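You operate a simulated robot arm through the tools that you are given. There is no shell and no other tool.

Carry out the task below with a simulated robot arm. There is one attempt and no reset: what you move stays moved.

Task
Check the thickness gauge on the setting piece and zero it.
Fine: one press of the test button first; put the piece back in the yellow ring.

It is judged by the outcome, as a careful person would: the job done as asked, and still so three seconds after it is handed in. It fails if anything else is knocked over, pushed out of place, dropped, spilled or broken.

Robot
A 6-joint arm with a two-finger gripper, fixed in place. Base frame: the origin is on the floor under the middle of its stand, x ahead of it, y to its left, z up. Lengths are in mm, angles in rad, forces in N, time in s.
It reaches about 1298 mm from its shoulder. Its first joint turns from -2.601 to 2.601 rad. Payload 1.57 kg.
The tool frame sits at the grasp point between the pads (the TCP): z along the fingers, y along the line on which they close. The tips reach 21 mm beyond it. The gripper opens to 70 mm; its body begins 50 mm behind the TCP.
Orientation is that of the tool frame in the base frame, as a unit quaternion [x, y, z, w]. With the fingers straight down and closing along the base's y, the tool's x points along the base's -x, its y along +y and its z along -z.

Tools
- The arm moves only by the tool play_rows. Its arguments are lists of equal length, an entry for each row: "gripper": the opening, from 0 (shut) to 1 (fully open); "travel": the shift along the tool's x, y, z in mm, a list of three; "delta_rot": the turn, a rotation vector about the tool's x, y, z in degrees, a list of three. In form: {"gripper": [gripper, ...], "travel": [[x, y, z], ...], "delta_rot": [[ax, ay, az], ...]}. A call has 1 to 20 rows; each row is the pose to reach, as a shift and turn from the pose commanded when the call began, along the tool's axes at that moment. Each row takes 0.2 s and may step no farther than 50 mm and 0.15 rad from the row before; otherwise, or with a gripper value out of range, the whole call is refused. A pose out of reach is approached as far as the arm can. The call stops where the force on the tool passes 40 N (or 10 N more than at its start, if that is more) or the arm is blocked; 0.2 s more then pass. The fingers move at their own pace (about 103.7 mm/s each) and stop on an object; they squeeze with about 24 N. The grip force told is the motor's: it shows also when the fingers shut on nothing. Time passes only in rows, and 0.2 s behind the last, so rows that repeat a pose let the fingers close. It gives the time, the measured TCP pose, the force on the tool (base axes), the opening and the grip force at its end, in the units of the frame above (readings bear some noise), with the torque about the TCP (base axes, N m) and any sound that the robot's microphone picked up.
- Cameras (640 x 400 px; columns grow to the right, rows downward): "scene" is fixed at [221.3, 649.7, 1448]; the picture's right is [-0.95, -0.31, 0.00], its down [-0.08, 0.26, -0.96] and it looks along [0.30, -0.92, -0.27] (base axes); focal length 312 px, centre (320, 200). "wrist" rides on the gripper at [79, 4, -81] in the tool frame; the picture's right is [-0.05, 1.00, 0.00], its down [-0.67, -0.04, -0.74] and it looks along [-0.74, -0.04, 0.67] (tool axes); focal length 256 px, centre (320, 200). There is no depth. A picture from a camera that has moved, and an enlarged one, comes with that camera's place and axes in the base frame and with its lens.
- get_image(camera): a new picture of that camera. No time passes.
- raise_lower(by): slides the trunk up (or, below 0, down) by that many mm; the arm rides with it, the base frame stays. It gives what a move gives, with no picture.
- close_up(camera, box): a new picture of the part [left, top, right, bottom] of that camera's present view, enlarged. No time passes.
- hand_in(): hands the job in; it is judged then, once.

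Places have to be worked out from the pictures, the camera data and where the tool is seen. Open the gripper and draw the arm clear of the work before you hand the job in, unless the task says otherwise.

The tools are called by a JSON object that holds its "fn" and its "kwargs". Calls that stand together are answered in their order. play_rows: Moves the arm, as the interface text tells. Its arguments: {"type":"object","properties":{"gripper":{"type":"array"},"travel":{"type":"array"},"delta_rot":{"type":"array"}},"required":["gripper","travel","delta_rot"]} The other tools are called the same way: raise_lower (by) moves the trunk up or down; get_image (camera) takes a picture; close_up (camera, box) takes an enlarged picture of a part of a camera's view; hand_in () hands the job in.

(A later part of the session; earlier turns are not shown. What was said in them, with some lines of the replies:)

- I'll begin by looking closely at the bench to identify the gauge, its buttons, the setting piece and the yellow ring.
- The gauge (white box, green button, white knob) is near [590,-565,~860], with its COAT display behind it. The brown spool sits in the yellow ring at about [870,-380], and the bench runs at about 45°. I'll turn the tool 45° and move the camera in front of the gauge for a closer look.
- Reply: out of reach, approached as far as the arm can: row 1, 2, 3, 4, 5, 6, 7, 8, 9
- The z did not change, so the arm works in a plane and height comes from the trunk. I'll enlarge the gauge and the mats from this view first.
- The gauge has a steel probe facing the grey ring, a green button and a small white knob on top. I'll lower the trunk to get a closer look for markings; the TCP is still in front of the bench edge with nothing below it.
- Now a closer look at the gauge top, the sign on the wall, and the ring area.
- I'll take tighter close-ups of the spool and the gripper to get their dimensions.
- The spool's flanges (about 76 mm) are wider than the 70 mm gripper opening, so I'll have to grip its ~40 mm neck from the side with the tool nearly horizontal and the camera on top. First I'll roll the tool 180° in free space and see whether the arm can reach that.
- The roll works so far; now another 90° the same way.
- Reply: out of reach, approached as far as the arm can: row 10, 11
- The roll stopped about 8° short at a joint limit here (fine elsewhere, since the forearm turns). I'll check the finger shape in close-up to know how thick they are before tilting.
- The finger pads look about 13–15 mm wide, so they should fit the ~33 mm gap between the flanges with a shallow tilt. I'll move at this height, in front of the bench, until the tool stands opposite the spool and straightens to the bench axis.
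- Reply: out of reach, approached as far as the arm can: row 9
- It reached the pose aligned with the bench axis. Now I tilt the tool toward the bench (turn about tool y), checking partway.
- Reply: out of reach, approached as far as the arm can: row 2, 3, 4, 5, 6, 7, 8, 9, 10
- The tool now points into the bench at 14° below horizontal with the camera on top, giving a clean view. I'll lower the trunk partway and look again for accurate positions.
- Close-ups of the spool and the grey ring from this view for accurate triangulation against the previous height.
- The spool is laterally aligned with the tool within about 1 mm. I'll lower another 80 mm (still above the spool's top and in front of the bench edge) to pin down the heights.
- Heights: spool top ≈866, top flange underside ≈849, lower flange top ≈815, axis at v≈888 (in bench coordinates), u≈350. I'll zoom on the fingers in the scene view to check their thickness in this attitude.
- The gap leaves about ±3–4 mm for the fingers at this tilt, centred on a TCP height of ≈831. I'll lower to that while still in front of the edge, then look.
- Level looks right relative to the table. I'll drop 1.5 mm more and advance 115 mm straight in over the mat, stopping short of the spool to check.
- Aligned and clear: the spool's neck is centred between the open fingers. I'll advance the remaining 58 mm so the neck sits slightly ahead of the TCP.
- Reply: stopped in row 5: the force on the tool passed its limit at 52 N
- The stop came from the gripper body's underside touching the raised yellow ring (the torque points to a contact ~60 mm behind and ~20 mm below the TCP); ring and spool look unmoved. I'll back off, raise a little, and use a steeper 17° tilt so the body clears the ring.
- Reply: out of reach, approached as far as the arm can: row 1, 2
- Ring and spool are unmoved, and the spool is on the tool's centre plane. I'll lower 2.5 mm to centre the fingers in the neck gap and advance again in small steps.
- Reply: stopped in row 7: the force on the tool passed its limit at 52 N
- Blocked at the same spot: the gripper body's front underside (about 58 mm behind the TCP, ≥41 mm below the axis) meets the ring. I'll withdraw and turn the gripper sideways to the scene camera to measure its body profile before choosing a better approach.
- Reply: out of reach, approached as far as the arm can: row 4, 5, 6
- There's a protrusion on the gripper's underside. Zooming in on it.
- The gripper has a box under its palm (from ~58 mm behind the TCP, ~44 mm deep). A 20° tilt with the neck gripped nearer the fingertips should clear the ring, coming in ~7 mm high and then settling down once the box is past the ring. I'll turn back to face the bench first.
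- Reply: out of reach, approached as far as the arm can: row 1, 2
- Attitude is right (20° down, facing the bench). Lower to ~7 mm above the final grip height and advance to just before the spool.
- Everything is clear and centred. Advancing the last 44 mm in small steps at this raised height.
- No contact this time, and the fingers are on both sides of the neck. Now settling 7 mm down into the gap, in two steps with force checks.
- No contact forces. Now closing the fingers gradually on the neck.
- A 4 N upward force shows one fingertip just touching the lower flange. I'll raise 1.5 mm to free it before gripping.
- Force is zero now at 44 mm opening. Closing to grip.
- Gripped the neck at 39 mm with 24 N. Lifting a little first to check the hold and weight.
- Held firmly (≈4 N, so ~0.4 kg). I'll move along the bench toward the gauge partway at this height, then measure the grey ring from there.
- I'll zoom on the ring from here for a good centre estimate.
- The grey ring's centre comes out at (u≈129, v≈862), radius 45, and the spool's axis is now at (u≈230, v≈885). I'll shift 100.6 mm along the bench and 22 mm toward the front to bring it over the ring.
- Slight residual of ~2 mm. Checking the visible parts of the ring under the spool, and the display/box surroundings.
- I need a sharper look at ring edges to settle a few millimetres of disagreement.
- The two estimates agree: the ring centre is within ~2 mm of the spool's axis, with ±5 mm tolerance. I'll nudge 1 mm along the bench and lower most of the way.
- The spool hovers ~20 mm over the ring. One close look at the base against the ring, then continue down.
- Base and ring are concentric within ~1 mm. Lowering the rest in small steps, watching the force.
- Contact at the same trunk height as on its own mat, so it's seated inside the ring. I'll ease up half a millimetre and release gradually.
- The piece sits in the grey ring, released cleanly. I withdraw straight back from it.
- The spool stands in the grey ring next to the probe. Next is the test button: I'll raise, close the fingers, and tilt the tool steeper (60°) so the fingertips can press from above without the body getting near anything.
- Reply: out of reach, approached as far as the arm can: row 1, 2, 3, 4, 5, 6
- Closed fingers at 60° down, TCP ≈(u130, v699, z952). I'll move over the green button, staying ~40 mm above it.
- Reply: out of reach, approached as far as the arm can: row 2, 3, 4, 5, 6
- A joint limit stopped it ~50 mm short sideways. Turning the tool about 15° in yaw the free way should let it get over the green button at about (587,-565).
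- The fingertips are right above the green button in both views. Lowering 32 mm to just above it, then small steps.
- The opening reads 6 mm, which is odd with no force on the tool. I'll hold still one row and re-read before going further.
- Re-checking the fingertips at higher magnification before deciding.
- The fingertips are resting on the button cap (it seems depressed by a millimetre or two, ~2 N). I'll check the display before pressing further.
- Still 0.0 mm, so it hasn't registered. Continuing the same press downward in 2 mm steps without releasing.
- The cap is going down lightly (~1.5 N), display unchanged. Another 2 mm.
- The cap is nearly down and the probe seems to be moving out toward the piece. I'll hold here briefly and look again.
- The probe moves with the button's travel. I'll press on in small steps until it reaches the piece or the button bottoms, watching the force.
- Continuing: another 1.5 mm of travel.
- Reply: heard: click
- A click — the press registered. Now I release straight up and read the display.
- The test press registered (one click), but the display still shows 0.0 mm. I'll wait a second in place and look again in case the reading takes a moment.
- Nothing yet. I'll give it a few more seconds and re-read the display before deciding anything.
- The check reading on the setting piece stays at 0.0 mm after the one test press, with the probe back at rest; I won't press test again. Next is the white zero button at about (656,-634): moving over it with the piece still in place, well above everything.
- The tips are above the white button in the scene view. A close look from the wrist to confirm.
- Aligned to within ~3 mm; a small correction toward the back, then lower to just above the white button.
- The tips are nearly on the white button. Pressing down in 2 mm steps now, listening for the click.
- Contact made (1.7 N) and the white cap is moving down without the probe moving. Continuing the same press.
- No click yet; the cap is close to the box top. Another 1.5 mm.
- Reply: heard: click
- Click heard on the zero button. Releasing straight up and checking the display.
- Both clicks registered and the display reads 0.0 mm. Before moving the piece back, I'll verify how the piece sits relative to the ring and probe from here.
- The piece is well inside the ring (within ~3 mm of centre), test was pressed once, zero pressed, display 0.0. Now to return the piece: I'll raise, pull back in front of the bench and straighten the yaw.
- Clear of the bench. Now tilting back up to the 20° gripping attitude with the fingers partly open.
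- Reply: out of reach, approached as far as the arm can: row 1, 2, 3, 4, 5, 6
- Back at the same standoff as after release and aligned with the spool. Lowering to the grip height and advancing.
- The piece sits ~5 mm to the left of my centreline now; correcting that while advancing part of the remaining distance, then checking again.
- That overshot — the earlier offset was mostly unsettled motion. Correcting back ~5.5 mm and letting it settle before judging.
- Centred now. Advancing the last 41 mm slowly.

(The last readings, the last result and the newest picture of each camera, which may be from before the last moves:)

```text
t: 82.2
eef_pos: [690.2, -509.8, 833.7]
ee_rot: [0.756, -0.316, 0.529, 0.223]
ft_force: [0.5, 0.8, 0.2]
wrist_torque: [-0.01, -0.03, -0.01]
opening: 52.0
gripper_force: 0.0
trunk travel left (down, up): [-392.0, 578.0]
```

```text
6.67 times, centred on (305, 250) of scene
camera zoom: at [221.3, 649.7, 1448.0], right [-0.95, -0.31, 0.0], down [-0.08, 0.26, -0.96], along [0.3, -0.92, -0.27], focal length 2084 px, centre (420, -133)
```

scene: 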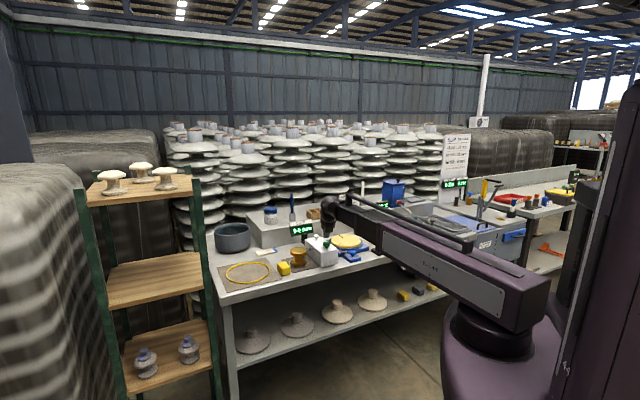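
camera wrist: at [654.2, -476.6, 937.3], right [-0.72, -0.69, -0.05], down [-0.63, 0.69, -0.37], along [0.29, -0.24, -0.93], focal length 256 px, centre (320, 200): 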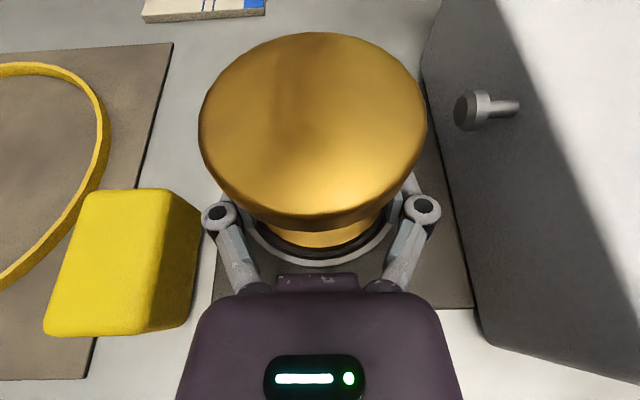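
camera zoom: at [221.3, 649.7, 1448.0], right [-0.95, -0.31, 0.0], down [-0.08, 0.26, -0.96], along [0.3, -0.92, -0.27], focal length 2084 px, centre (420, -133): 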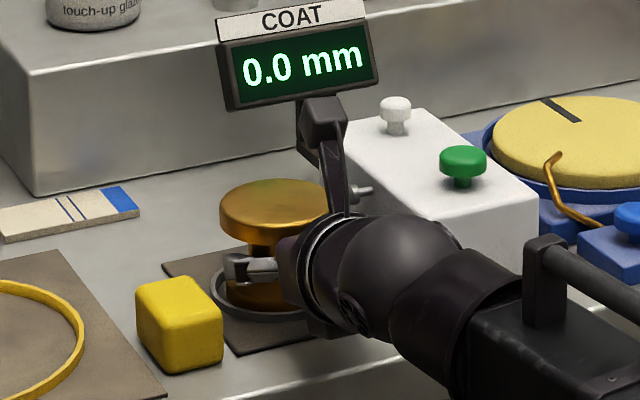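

Same pose as when I released it, no contact forces. Closing gradually to grip.

{"fn": "play_rows", "kwargs": {"gripper": [0.68, 0.63, 0.6, 0.57, 0.5, 0.35, 0.2, 0.2], "travel": [[0, 0, 0], [0, 0, 0], [0, 0, 0], [0, 0, 0], [0, 0, 0], [0, 0, 0], [0, 0, 0], [0, 0, 0]], "delta_rot": [[0, 0, 0], [0, 0, 0], [0, 0, 0], [0, 0, 0], [0, 0, 0], [0, 0, 0], [0, 0, 0], [0, 0, 0]]}}

{"fn": "raise_lower", "kwargs": {"by": 8}}

{"fn": "raise_lower", "kwargs": {"by": 62}}

{"fn": "get_image", "kwargs": {"camera": "wrist"}}

{"fn": "close_up", "kwargs": {"camera": "scene", "box": [250, 200, 350, 280]}}

```text
t: 84.0
eef_pos: [691.5, -507.9, 832.8]
ee_rot: [0.755, -0.316, 0.529, 0.223]
ft_force: [0.9, 0.2, 0.9]
wrist_torque: [0.04, -0.02, 0.04]
opening: 39.0
gripper_force: 23.9
trunk travel left (down, up): [-392.0, 578.0]
```

```text
t: 84.6
eef_pos: [691.0, -509.1, 841.9]
ee_rot: [0.756, -0.317, 0.528, 0.223]
ft_force: [-0.7, 0.1, -2.9]
wrist_torque: [0.01, 0.01, -0.01]
opening: 39.3
gripper_force: 24.3
trunk travel left (down, up): [-400.0, 570.0]
```

```text
t: 85.6
eef_pos: [690.3, -509.0, 901.8]
ee_rot: [0.756, -0.316, 0.529, 0.222]
ft_force: [0.3, 0.1, -3.7]
wrist_torque: [0.05, 0.05, -0.02]
opening: 39.2
gripper_force: 23.8
trunk travel left (down, up): [-462.0, 508.0]
```

```text
taken
camera wrist: at [654.5, -476.8, 1006.9], right [-0.72, -0.69, -0.05], down [-0.63, 0.69, -0.37], along [0.29, -0.24, -0.93], focal length 256 px, centre (320, 200)
```

wrist: 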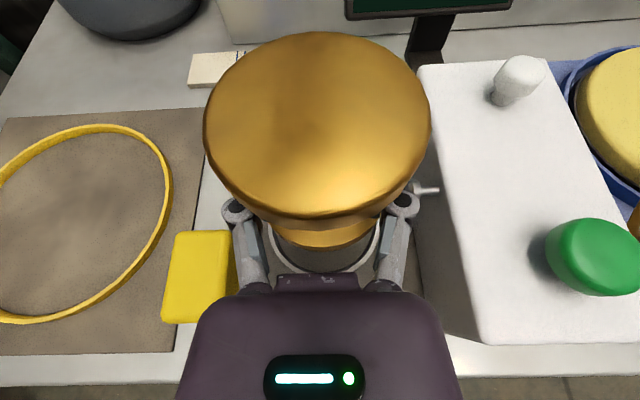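

```text
5.00 times, centred on (300, 240) of scene
camera zoom: at [221.3, 649.7, 1448.0], right [-0.95, -0.31, 0.0], down [-0.08, 0.26, -0.96], along [0.3, -0.92, -0.27], focal length 1563 px, centre (420, 0)
```

zoom: 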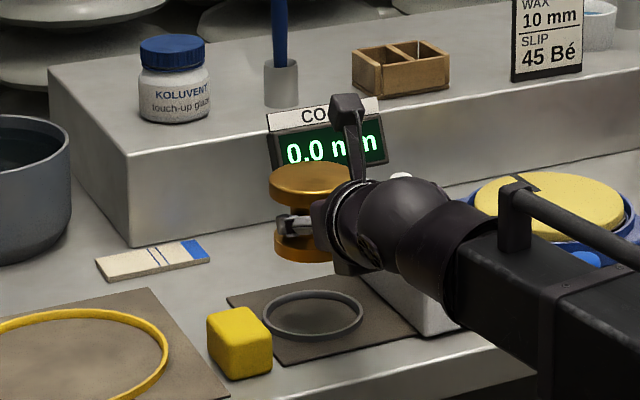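

Lifted cleanly and the grey ring is untouched. Carrying it back along the bench to its original spot in the yellow ring (221 mm along, 21 mm deeper).

{"fn": "play_rows", "kwargs": {"gripper": [0.2, 0.2, 0.2, 0.2, 0.2, 0.2, 0.2, 0.2, 0.2, 0.2, 0.2, 0.2, 0.2, 0.2, 0.2], "travel": [[0.4, -12, 1], [1, -32, 2.7], [1.6, -52, 4.4], [2.3, -72, 6.1], [2.9, -92, 7.7], [3.5, -112, 9.4], [4.2, -132, 11.1], [4.8, -152, 12.8], [5.4, -172, 14.5], [6, -190, 16], [6.5, -205, 17.3], [6.8, -215, 18.1], [7, -221.1, 18.6], [7, -221.1, 18.6], [7, -221.1, 18.6]], "delta_rot": [[0, 0, 0], [0, 0, 0], [0, 0, 0], [0, 0, 0], [0, 0, 0], [0, 0, 0], [0, 0, 0], [0, 0, 0], [0, 0, 0], [0, 0, 0], [0, 0, 0], [0, 0, 0], [0, 0, 0], [0, 0, 0], [0, 0, 0]]}}

{"fn": "get_image", "kwargs": {"camera": "wrist"}}

{"fn": "close_up", "kwargs": {"camera": "scene", "box": [210, 215, 330, 305]}}

```text
t: 88.8
eef_pos: [862.6, -370.5, 902.5]
ee_rot: [0.755, -0.316, 0.53, 0.222]
ft_force: [0.5, 0.5, -2.5]
wrist_torque: [-0.01, 0.05, 0.01]
opening: 39.1
gripper_force: 24.3
trunk travel left (down, up): [-462.0, 508.0]
```

```text
taken
camera wrist: at [825.8, -337.3, 1007.0], right [-0.72, -0.69, -0.05], down [-0.63, 0.69, -0.37], along [0.29, -0.24, -0.93], focal length 256 px, centre (320, 200)
```

wrist: 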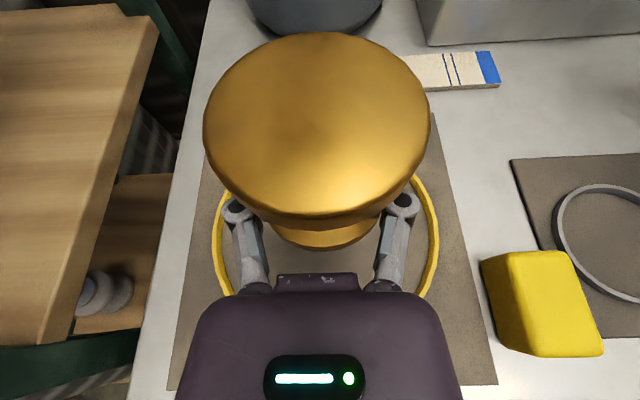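

```text
4.44 times, centred on (270, 260) of scene
camera zoom: at [221.3, 649.7, 1448.0], right [-0.95, -0.31, 0.0], down [-0.08, 0.26, -0.96], along [0.3, -0.92, -0.27], focal length 1389 px, centre (542, -67)
```

zoom: 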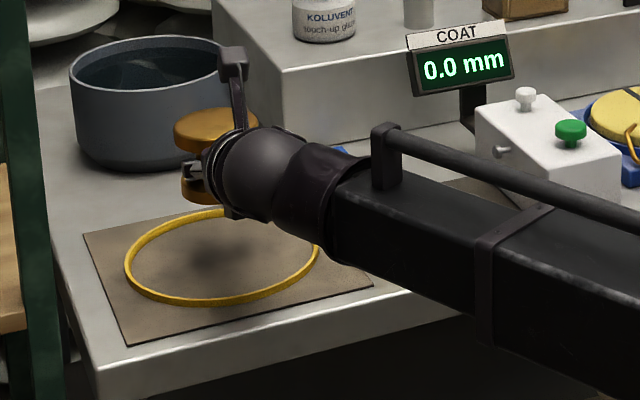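

Over the original spot. Lowering in stages with force checks.

{"fn": "raise_lower", "kwargs": {"by": -55}}

{"fn": "raise_lower", "kwargs": {"by": -11}}

{"fn": "raise_lower", "kwargs": {"by": -2.5}}

{"fn": "raise_lower", "kwargs": {"by": -1}}

```text
t: 89.8
eef_pos: [862.9, -370.5, 847.6]
ee_rot: [0.756, -0.316, 0.529, 0.222]
ft_force: [-0.2, -0.1, -2.8]
wrist_torque: [0.05, 0.02, 0.03]
opening: 39.0
gripper_force: 23.6
trunk travel left (down, up): [-407.0, 563.0]
```

```text
t: 90.4
eef_pos: [862.9, -369.4, 836.8]
ee_rot: [0.756, -0.316, 0.529, 0.222]
ft_force: [0.0, 0.3, -3.6]
wrist_torque: [0.07, 0.01, -0.04]
opening: 39.1
gripper_force: 24.4
trunk travel left (down, up): [-396.0, 574.0]
```

```text
t: 90.9
eef_pos: [862.6, -368.9, 835.1]
ee_rot: [0.755, -0.317, 0.529, 0.223]
ft_force: [-0.9, 0.6, -3.4]
wrist_torque: [0.01, 0.04, 0.03]
opening: 39.6
gripper_force: 23.9
trunk travel left (down, up): [-393.0, 577.0]
```

```text
t: 91.4
eef_pos: [862.5, -369.4, 832.8]
ee_rot: [0.756, -0.316, 0.529, 0.222]
ft_force: [0.5, 0.2, -3.3]
wrist_torque: [0.03, 0.03, 0.03]
opening: 39.1
gripper_force: 24.0
trunk travel left (down, up): [-392.0, 578.0]
```

Still hanging freely; nearly down. Half-millimetre steps now.

{"fn": "raise_lower", "kwargs": {"by": -0.7}}

{"fn": "raise_lower", "kwargs": {"by": -0.6}}

```text
t: 91.9
eef_pos: [861.7, -369.8, 831.4]
ee_rot: [0.756, -0.316, 0.529, 0.222]
ft_force: [0.0, -0.2, -3.0]
wrist_torque: [0.04, -0.01, -0.01]
opening: 38.9
gripper_force: 24.7
trunk travel left (down, up): [-392.0, 578.0]
```

```text
t: 92.4
eef_pos: [861.6, -369.3, 832.5]
ee_rot: [0.756, -0.316, 0.529, 0.222]
ft_force: [0.8, 0.1, 0.4]
wrist_torque: [0.04, 0.05, 0.0]
opening: 39.3
gripper_force: 23.7
trunk travel left (down, up): [-391.0, 579.0]
```

Weight is now on the mat. Releasing gradually.

{"fn": "play_rows", "kwargs": {"gripper": [0.58, 0.6, 0.64, 0.7, 0.8, 0.9, 1, 1], "travel": [[0, 0, 0], [0, 0, 0], [0, 0, 0], [0, 0, 0], [0, 0, 0], [0, 0, 0], [0, 0, 0], [0, 0, 0]], "delta_rot": [[0, 0, 0], [0, 0, 0], [0, 0, 0], [0, 0, 0], [0, 0, 0], [0, 0, 0], [0, 0, 0], [0, 0, 0]]}}

{"fn": "raise_lower", "kwargs": {"by": 4.8}}

{"fn": "get_image", "kwargs": {"camera": "wrist"}}

{"fn": "close_up", "kwargs": {"camera": "scene", "box": [220, 235, 300, 295]}}

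```text
t: 94.2
eef_pos: [861.8, -371.2, 832.1]
ee_rot: [0.755, -0.315, 0.53, 0.222]
ft_force: [-0.1, -0.4, -0.7]
wrist_torque: [0.0, 0.03, -0.01]
opening: 70.3
gripper_force: 0.1
trunk travel left (down, up): [-391.0, 579.0]
```

```text
t: 94.8
eef_pos: [863.3, -370.1, 836.7]
ee_rot: [0.756, -0.316, 0.529, 0.222]
ft_force: [0.3, 0.5, 0.0]
wrist_torque: [-0.05, -0.01, 0.0]
opening: 70.0
gripper_force: 0.1
trunk travel left (down, up): [-396.0, 574.0]
```

```text
taken
camera wrist: at [825.5, -337.2, 941.3], right [-0.72, -0.69, -0.05], down [-0.63, 0.69, -0.37], along [0.29, -0.24, -0.93], focal length 256 px, centre (320, 200)
```

wrist: 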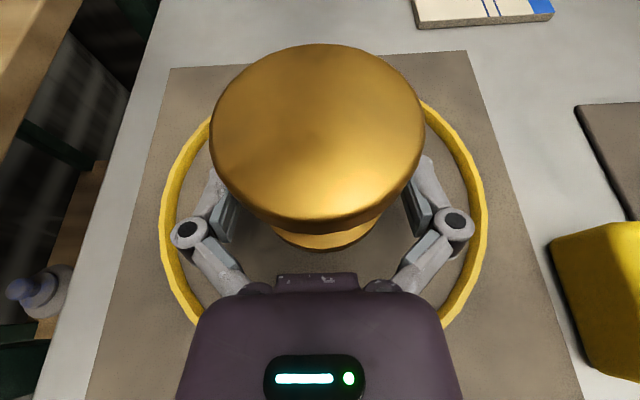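

```text
6.67 times, centred on (260, 265) of scene
camera zoom: at [221.3, 649.7, 1448.0], right [-0.95, -0.31, 0.0], down [-0.08, 0.26, -0.96], along [0.3, -0.92, -0.27], focal length 2084 px, centre (720, -233)
```

zoom: 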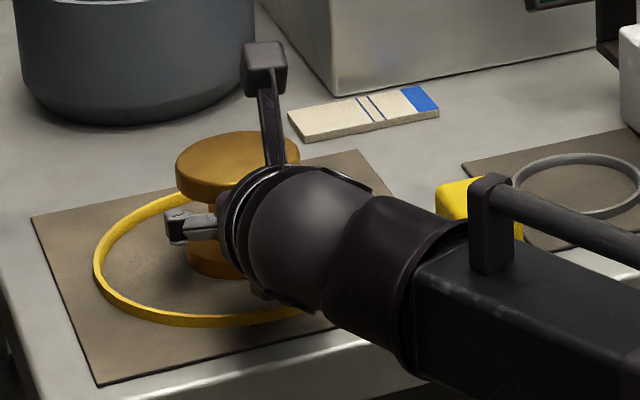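

Released and raised clear; the spool is standing where it started. Withdrawing slowly straight back over the ring.

{"fn": "play_rows", "kwargs": {"gripper": [1, 1, 1, 1, 1, 1, 1, 1, 1, 1, 1, 1, 1], "travel": [[-1.7, 0, -4.7], [-4.1, 0, -11.3], [-6.8, 0, -18.8], [-9.6, 0, -26.3], [-12.3, 0, -33.8], [-15, 0, -41.4], [-18.5, 0, -50.8], [-23.3, 0, -64], [-29.4, 0, -80.8], [-36, 0, -99], [-43, 0, -118], [-50, 0, -137], [-56.4, 0, -155]], "delta_rot": [[0, 0, 0], [0, 0, 0], [0, 0, 0], [0, 0, 0], [0, 0, 0], [0, 0, 0], [0, 0, 0], [0, 0, 0], [0, 0, 0], [0, 0, 0], [0, 0, 0], [0, 0, 0], [0, 0, 0]]}}

{"fn": "get_image", "kwargs": {"camera": "wrist"}}

{"fn": "close_up", "kwargs": {"camera": "scene", "box": [210, 215, 350, 305]}}

```text
t: 97.6
eef_pos: [746.6, -252.5, 837.5]
ee_rot: [0.756, -0.316, 0.529, 0.223]
ft_force: [-0.7, 0.1, -0.8]
wrist_torque: [0.02, -0.02, 0.03]
opening: 69.9
gripper_force: 0.1
trunk travel left (down, up): [-396.0, 574.0]
```

```text
taken
camera wrist: at [710.1, -219.1, 941.3], right [-0.72, -0.69, -0.05], down [-0.63, 0.69, -0.37], along [0.29, -0.24, -0.93], focal length 256 px, centre (320, 200)
```

wrist: 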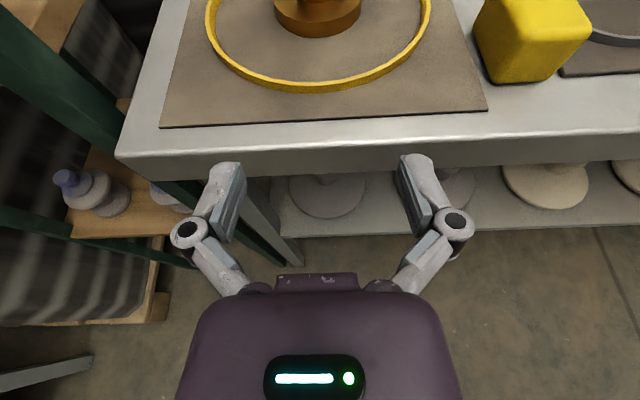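

```text
4.44 times, centred on (280, 260) of scene
camera zoom: at [221.3, 649.7, 1448.0], right [-0.95, -0.31, 0.0], down [-0.08, 0.26, -0.96], along [0.3, -0.92, -0.27], focal length 1389 px, centre (498, -67)
```

zoom: 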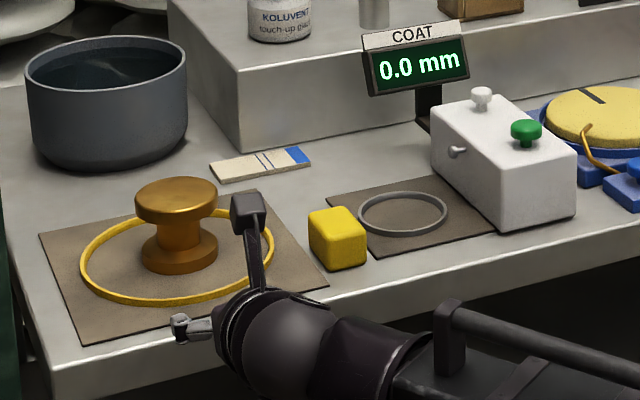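

The piece is back in the yellow ring, the gauge reads 0.0 mm and nothing else has moved. I'll raise the arm and back it further off before a last look.

{"fn": "raise_lower", "kwargs": {"by": 200}}

{"fn": "play_rows", "kwargs": {"gripper": [1, 1, 1, 1, 1], "travel": [[-6.8, 0, -18.8], [-13.7, 0, -37.6], [-20.5, 0, -56.4], [-27.4, 0, -75.2], [-27.4, 0, -75.2]], "delta_rot": [[0, 0, 0], [0, 0, 0], [0, 0, 0], [0, 0, 0], [0, 0, 0]]}}

{"fn": "get_image", "kwargs": {"camera": "scene"}}

{"fn": "close_up", "kwargs": {"camera": "scene", "box": [210, 200, 370, 310]}}

{"fn": "get_image", "kwargs": {"camera": "wrist"}}

```text
t: 99.7
eef_pos: [747.8, -252.7, 1036.8]
ee_rot: [0.755, -0.316, 0.53, 0.222]
ft_force: [0.0, -0.5, 0.1]
wrist_torque: [-0.04, -0.01, -0.01]
opening: 70.1
gripper_force: 0.1
trunk travel left (down, up): [-596.0, 374.0]
```

```text
t: 100.9
eef_pos: [690.9, -194.2, 1038.0]
ee_rot: [0.755, -0.315, 0.53, 0.222]
ft_force: [0.0, -0.3, 0.2]
wrist_torque: [0.0, -0.03, -0.01]
opening: 70.2
gripper_force: 0.1
trunk travel left (down, up): [-596.0, 374.0]
```

```text
taken
```

scene: 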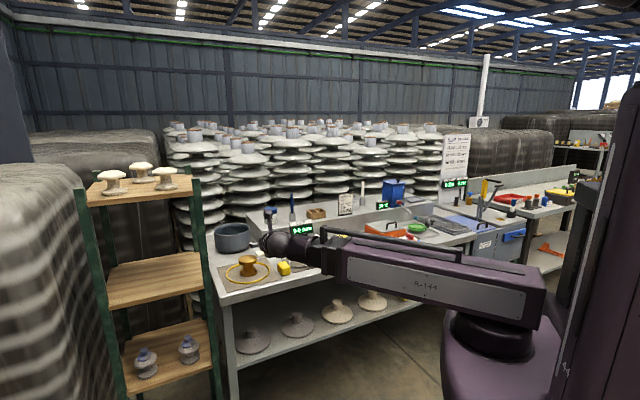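

```text
3.64 times, centred on (290, 255) of scene
camera zoom: at [221.3, 649.7, 1448.0], right [-0.95, -0.31, 0.0], down [-0.08, 0.26, -0.96], along [0.3, -0.92, -0.27], focal length 1136 px, centre (429, 0)
```

zoom: 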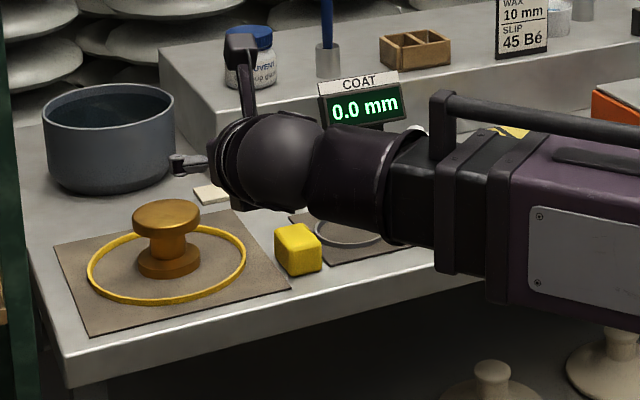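

```text
taken
camera wrist: at [653.6, -161.0, 1141.6], right [-0.72, -0.69, -0.05], down [-0.62, 0.69, -0.37], along [0.29, -0.24, -0.93], focal length 256 px, centre (320, 200)
```

wrist: 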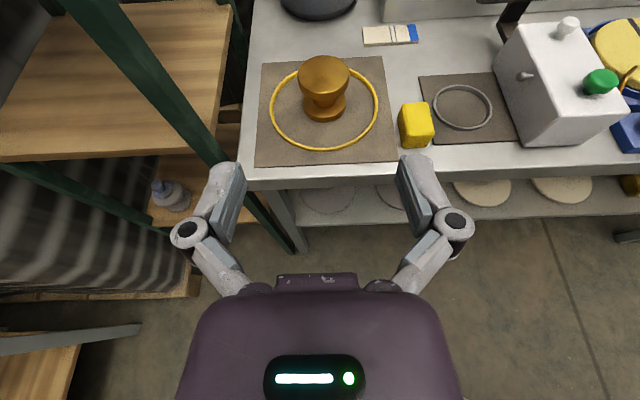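

The spool stands upright in the yellow ring, the cube, rings and gauge are where they were, and the gripper is open with the arm clear of the bench. The gauge got one test press with the piece in the grey ring and one zero press, and reads 0.0 mm. It read 0.0 before and after both presses, so only the clicks confirm they registered. Handing in.

{"fn": "hand_in", "kwargs": {}}

```text
The job is handed in.
```

I tested the gauge once on the setting piece, zeroed it and put the piece back in the yellow ring. The display read 0.0 mm the whole time, so it never showed an error being corrected.

- **Setting piece:** I took the brown spool standing in the yellow ring to be the setting piece. I stood it in the grey ring beside the gauge's probe, within about 3 mm of centre.
- **Test:** I pressed the green button once and it clicked. The probe moved out as I pressed, which is why I took green to be the test button; neither button is labelled. By my estimate the probe stopped about 5 mm short of the piece, so I can't say for certain that the gauge sensed it.
- **Zero:** I pressed the white button once with the piece still in place, and it clicked.
- **Contact on the way:** On my first two approaches, the underside of the gripper bumped the yellow ring and the arm stopped each time, at about 52 N. The ring and piece did not appear to move. I changed the angle and there was no further contact with the ring.

At hand-in the piece was upright in the yellow ring, nothing else looked disturbed, and the gripper was open with the arm clear of the bench.
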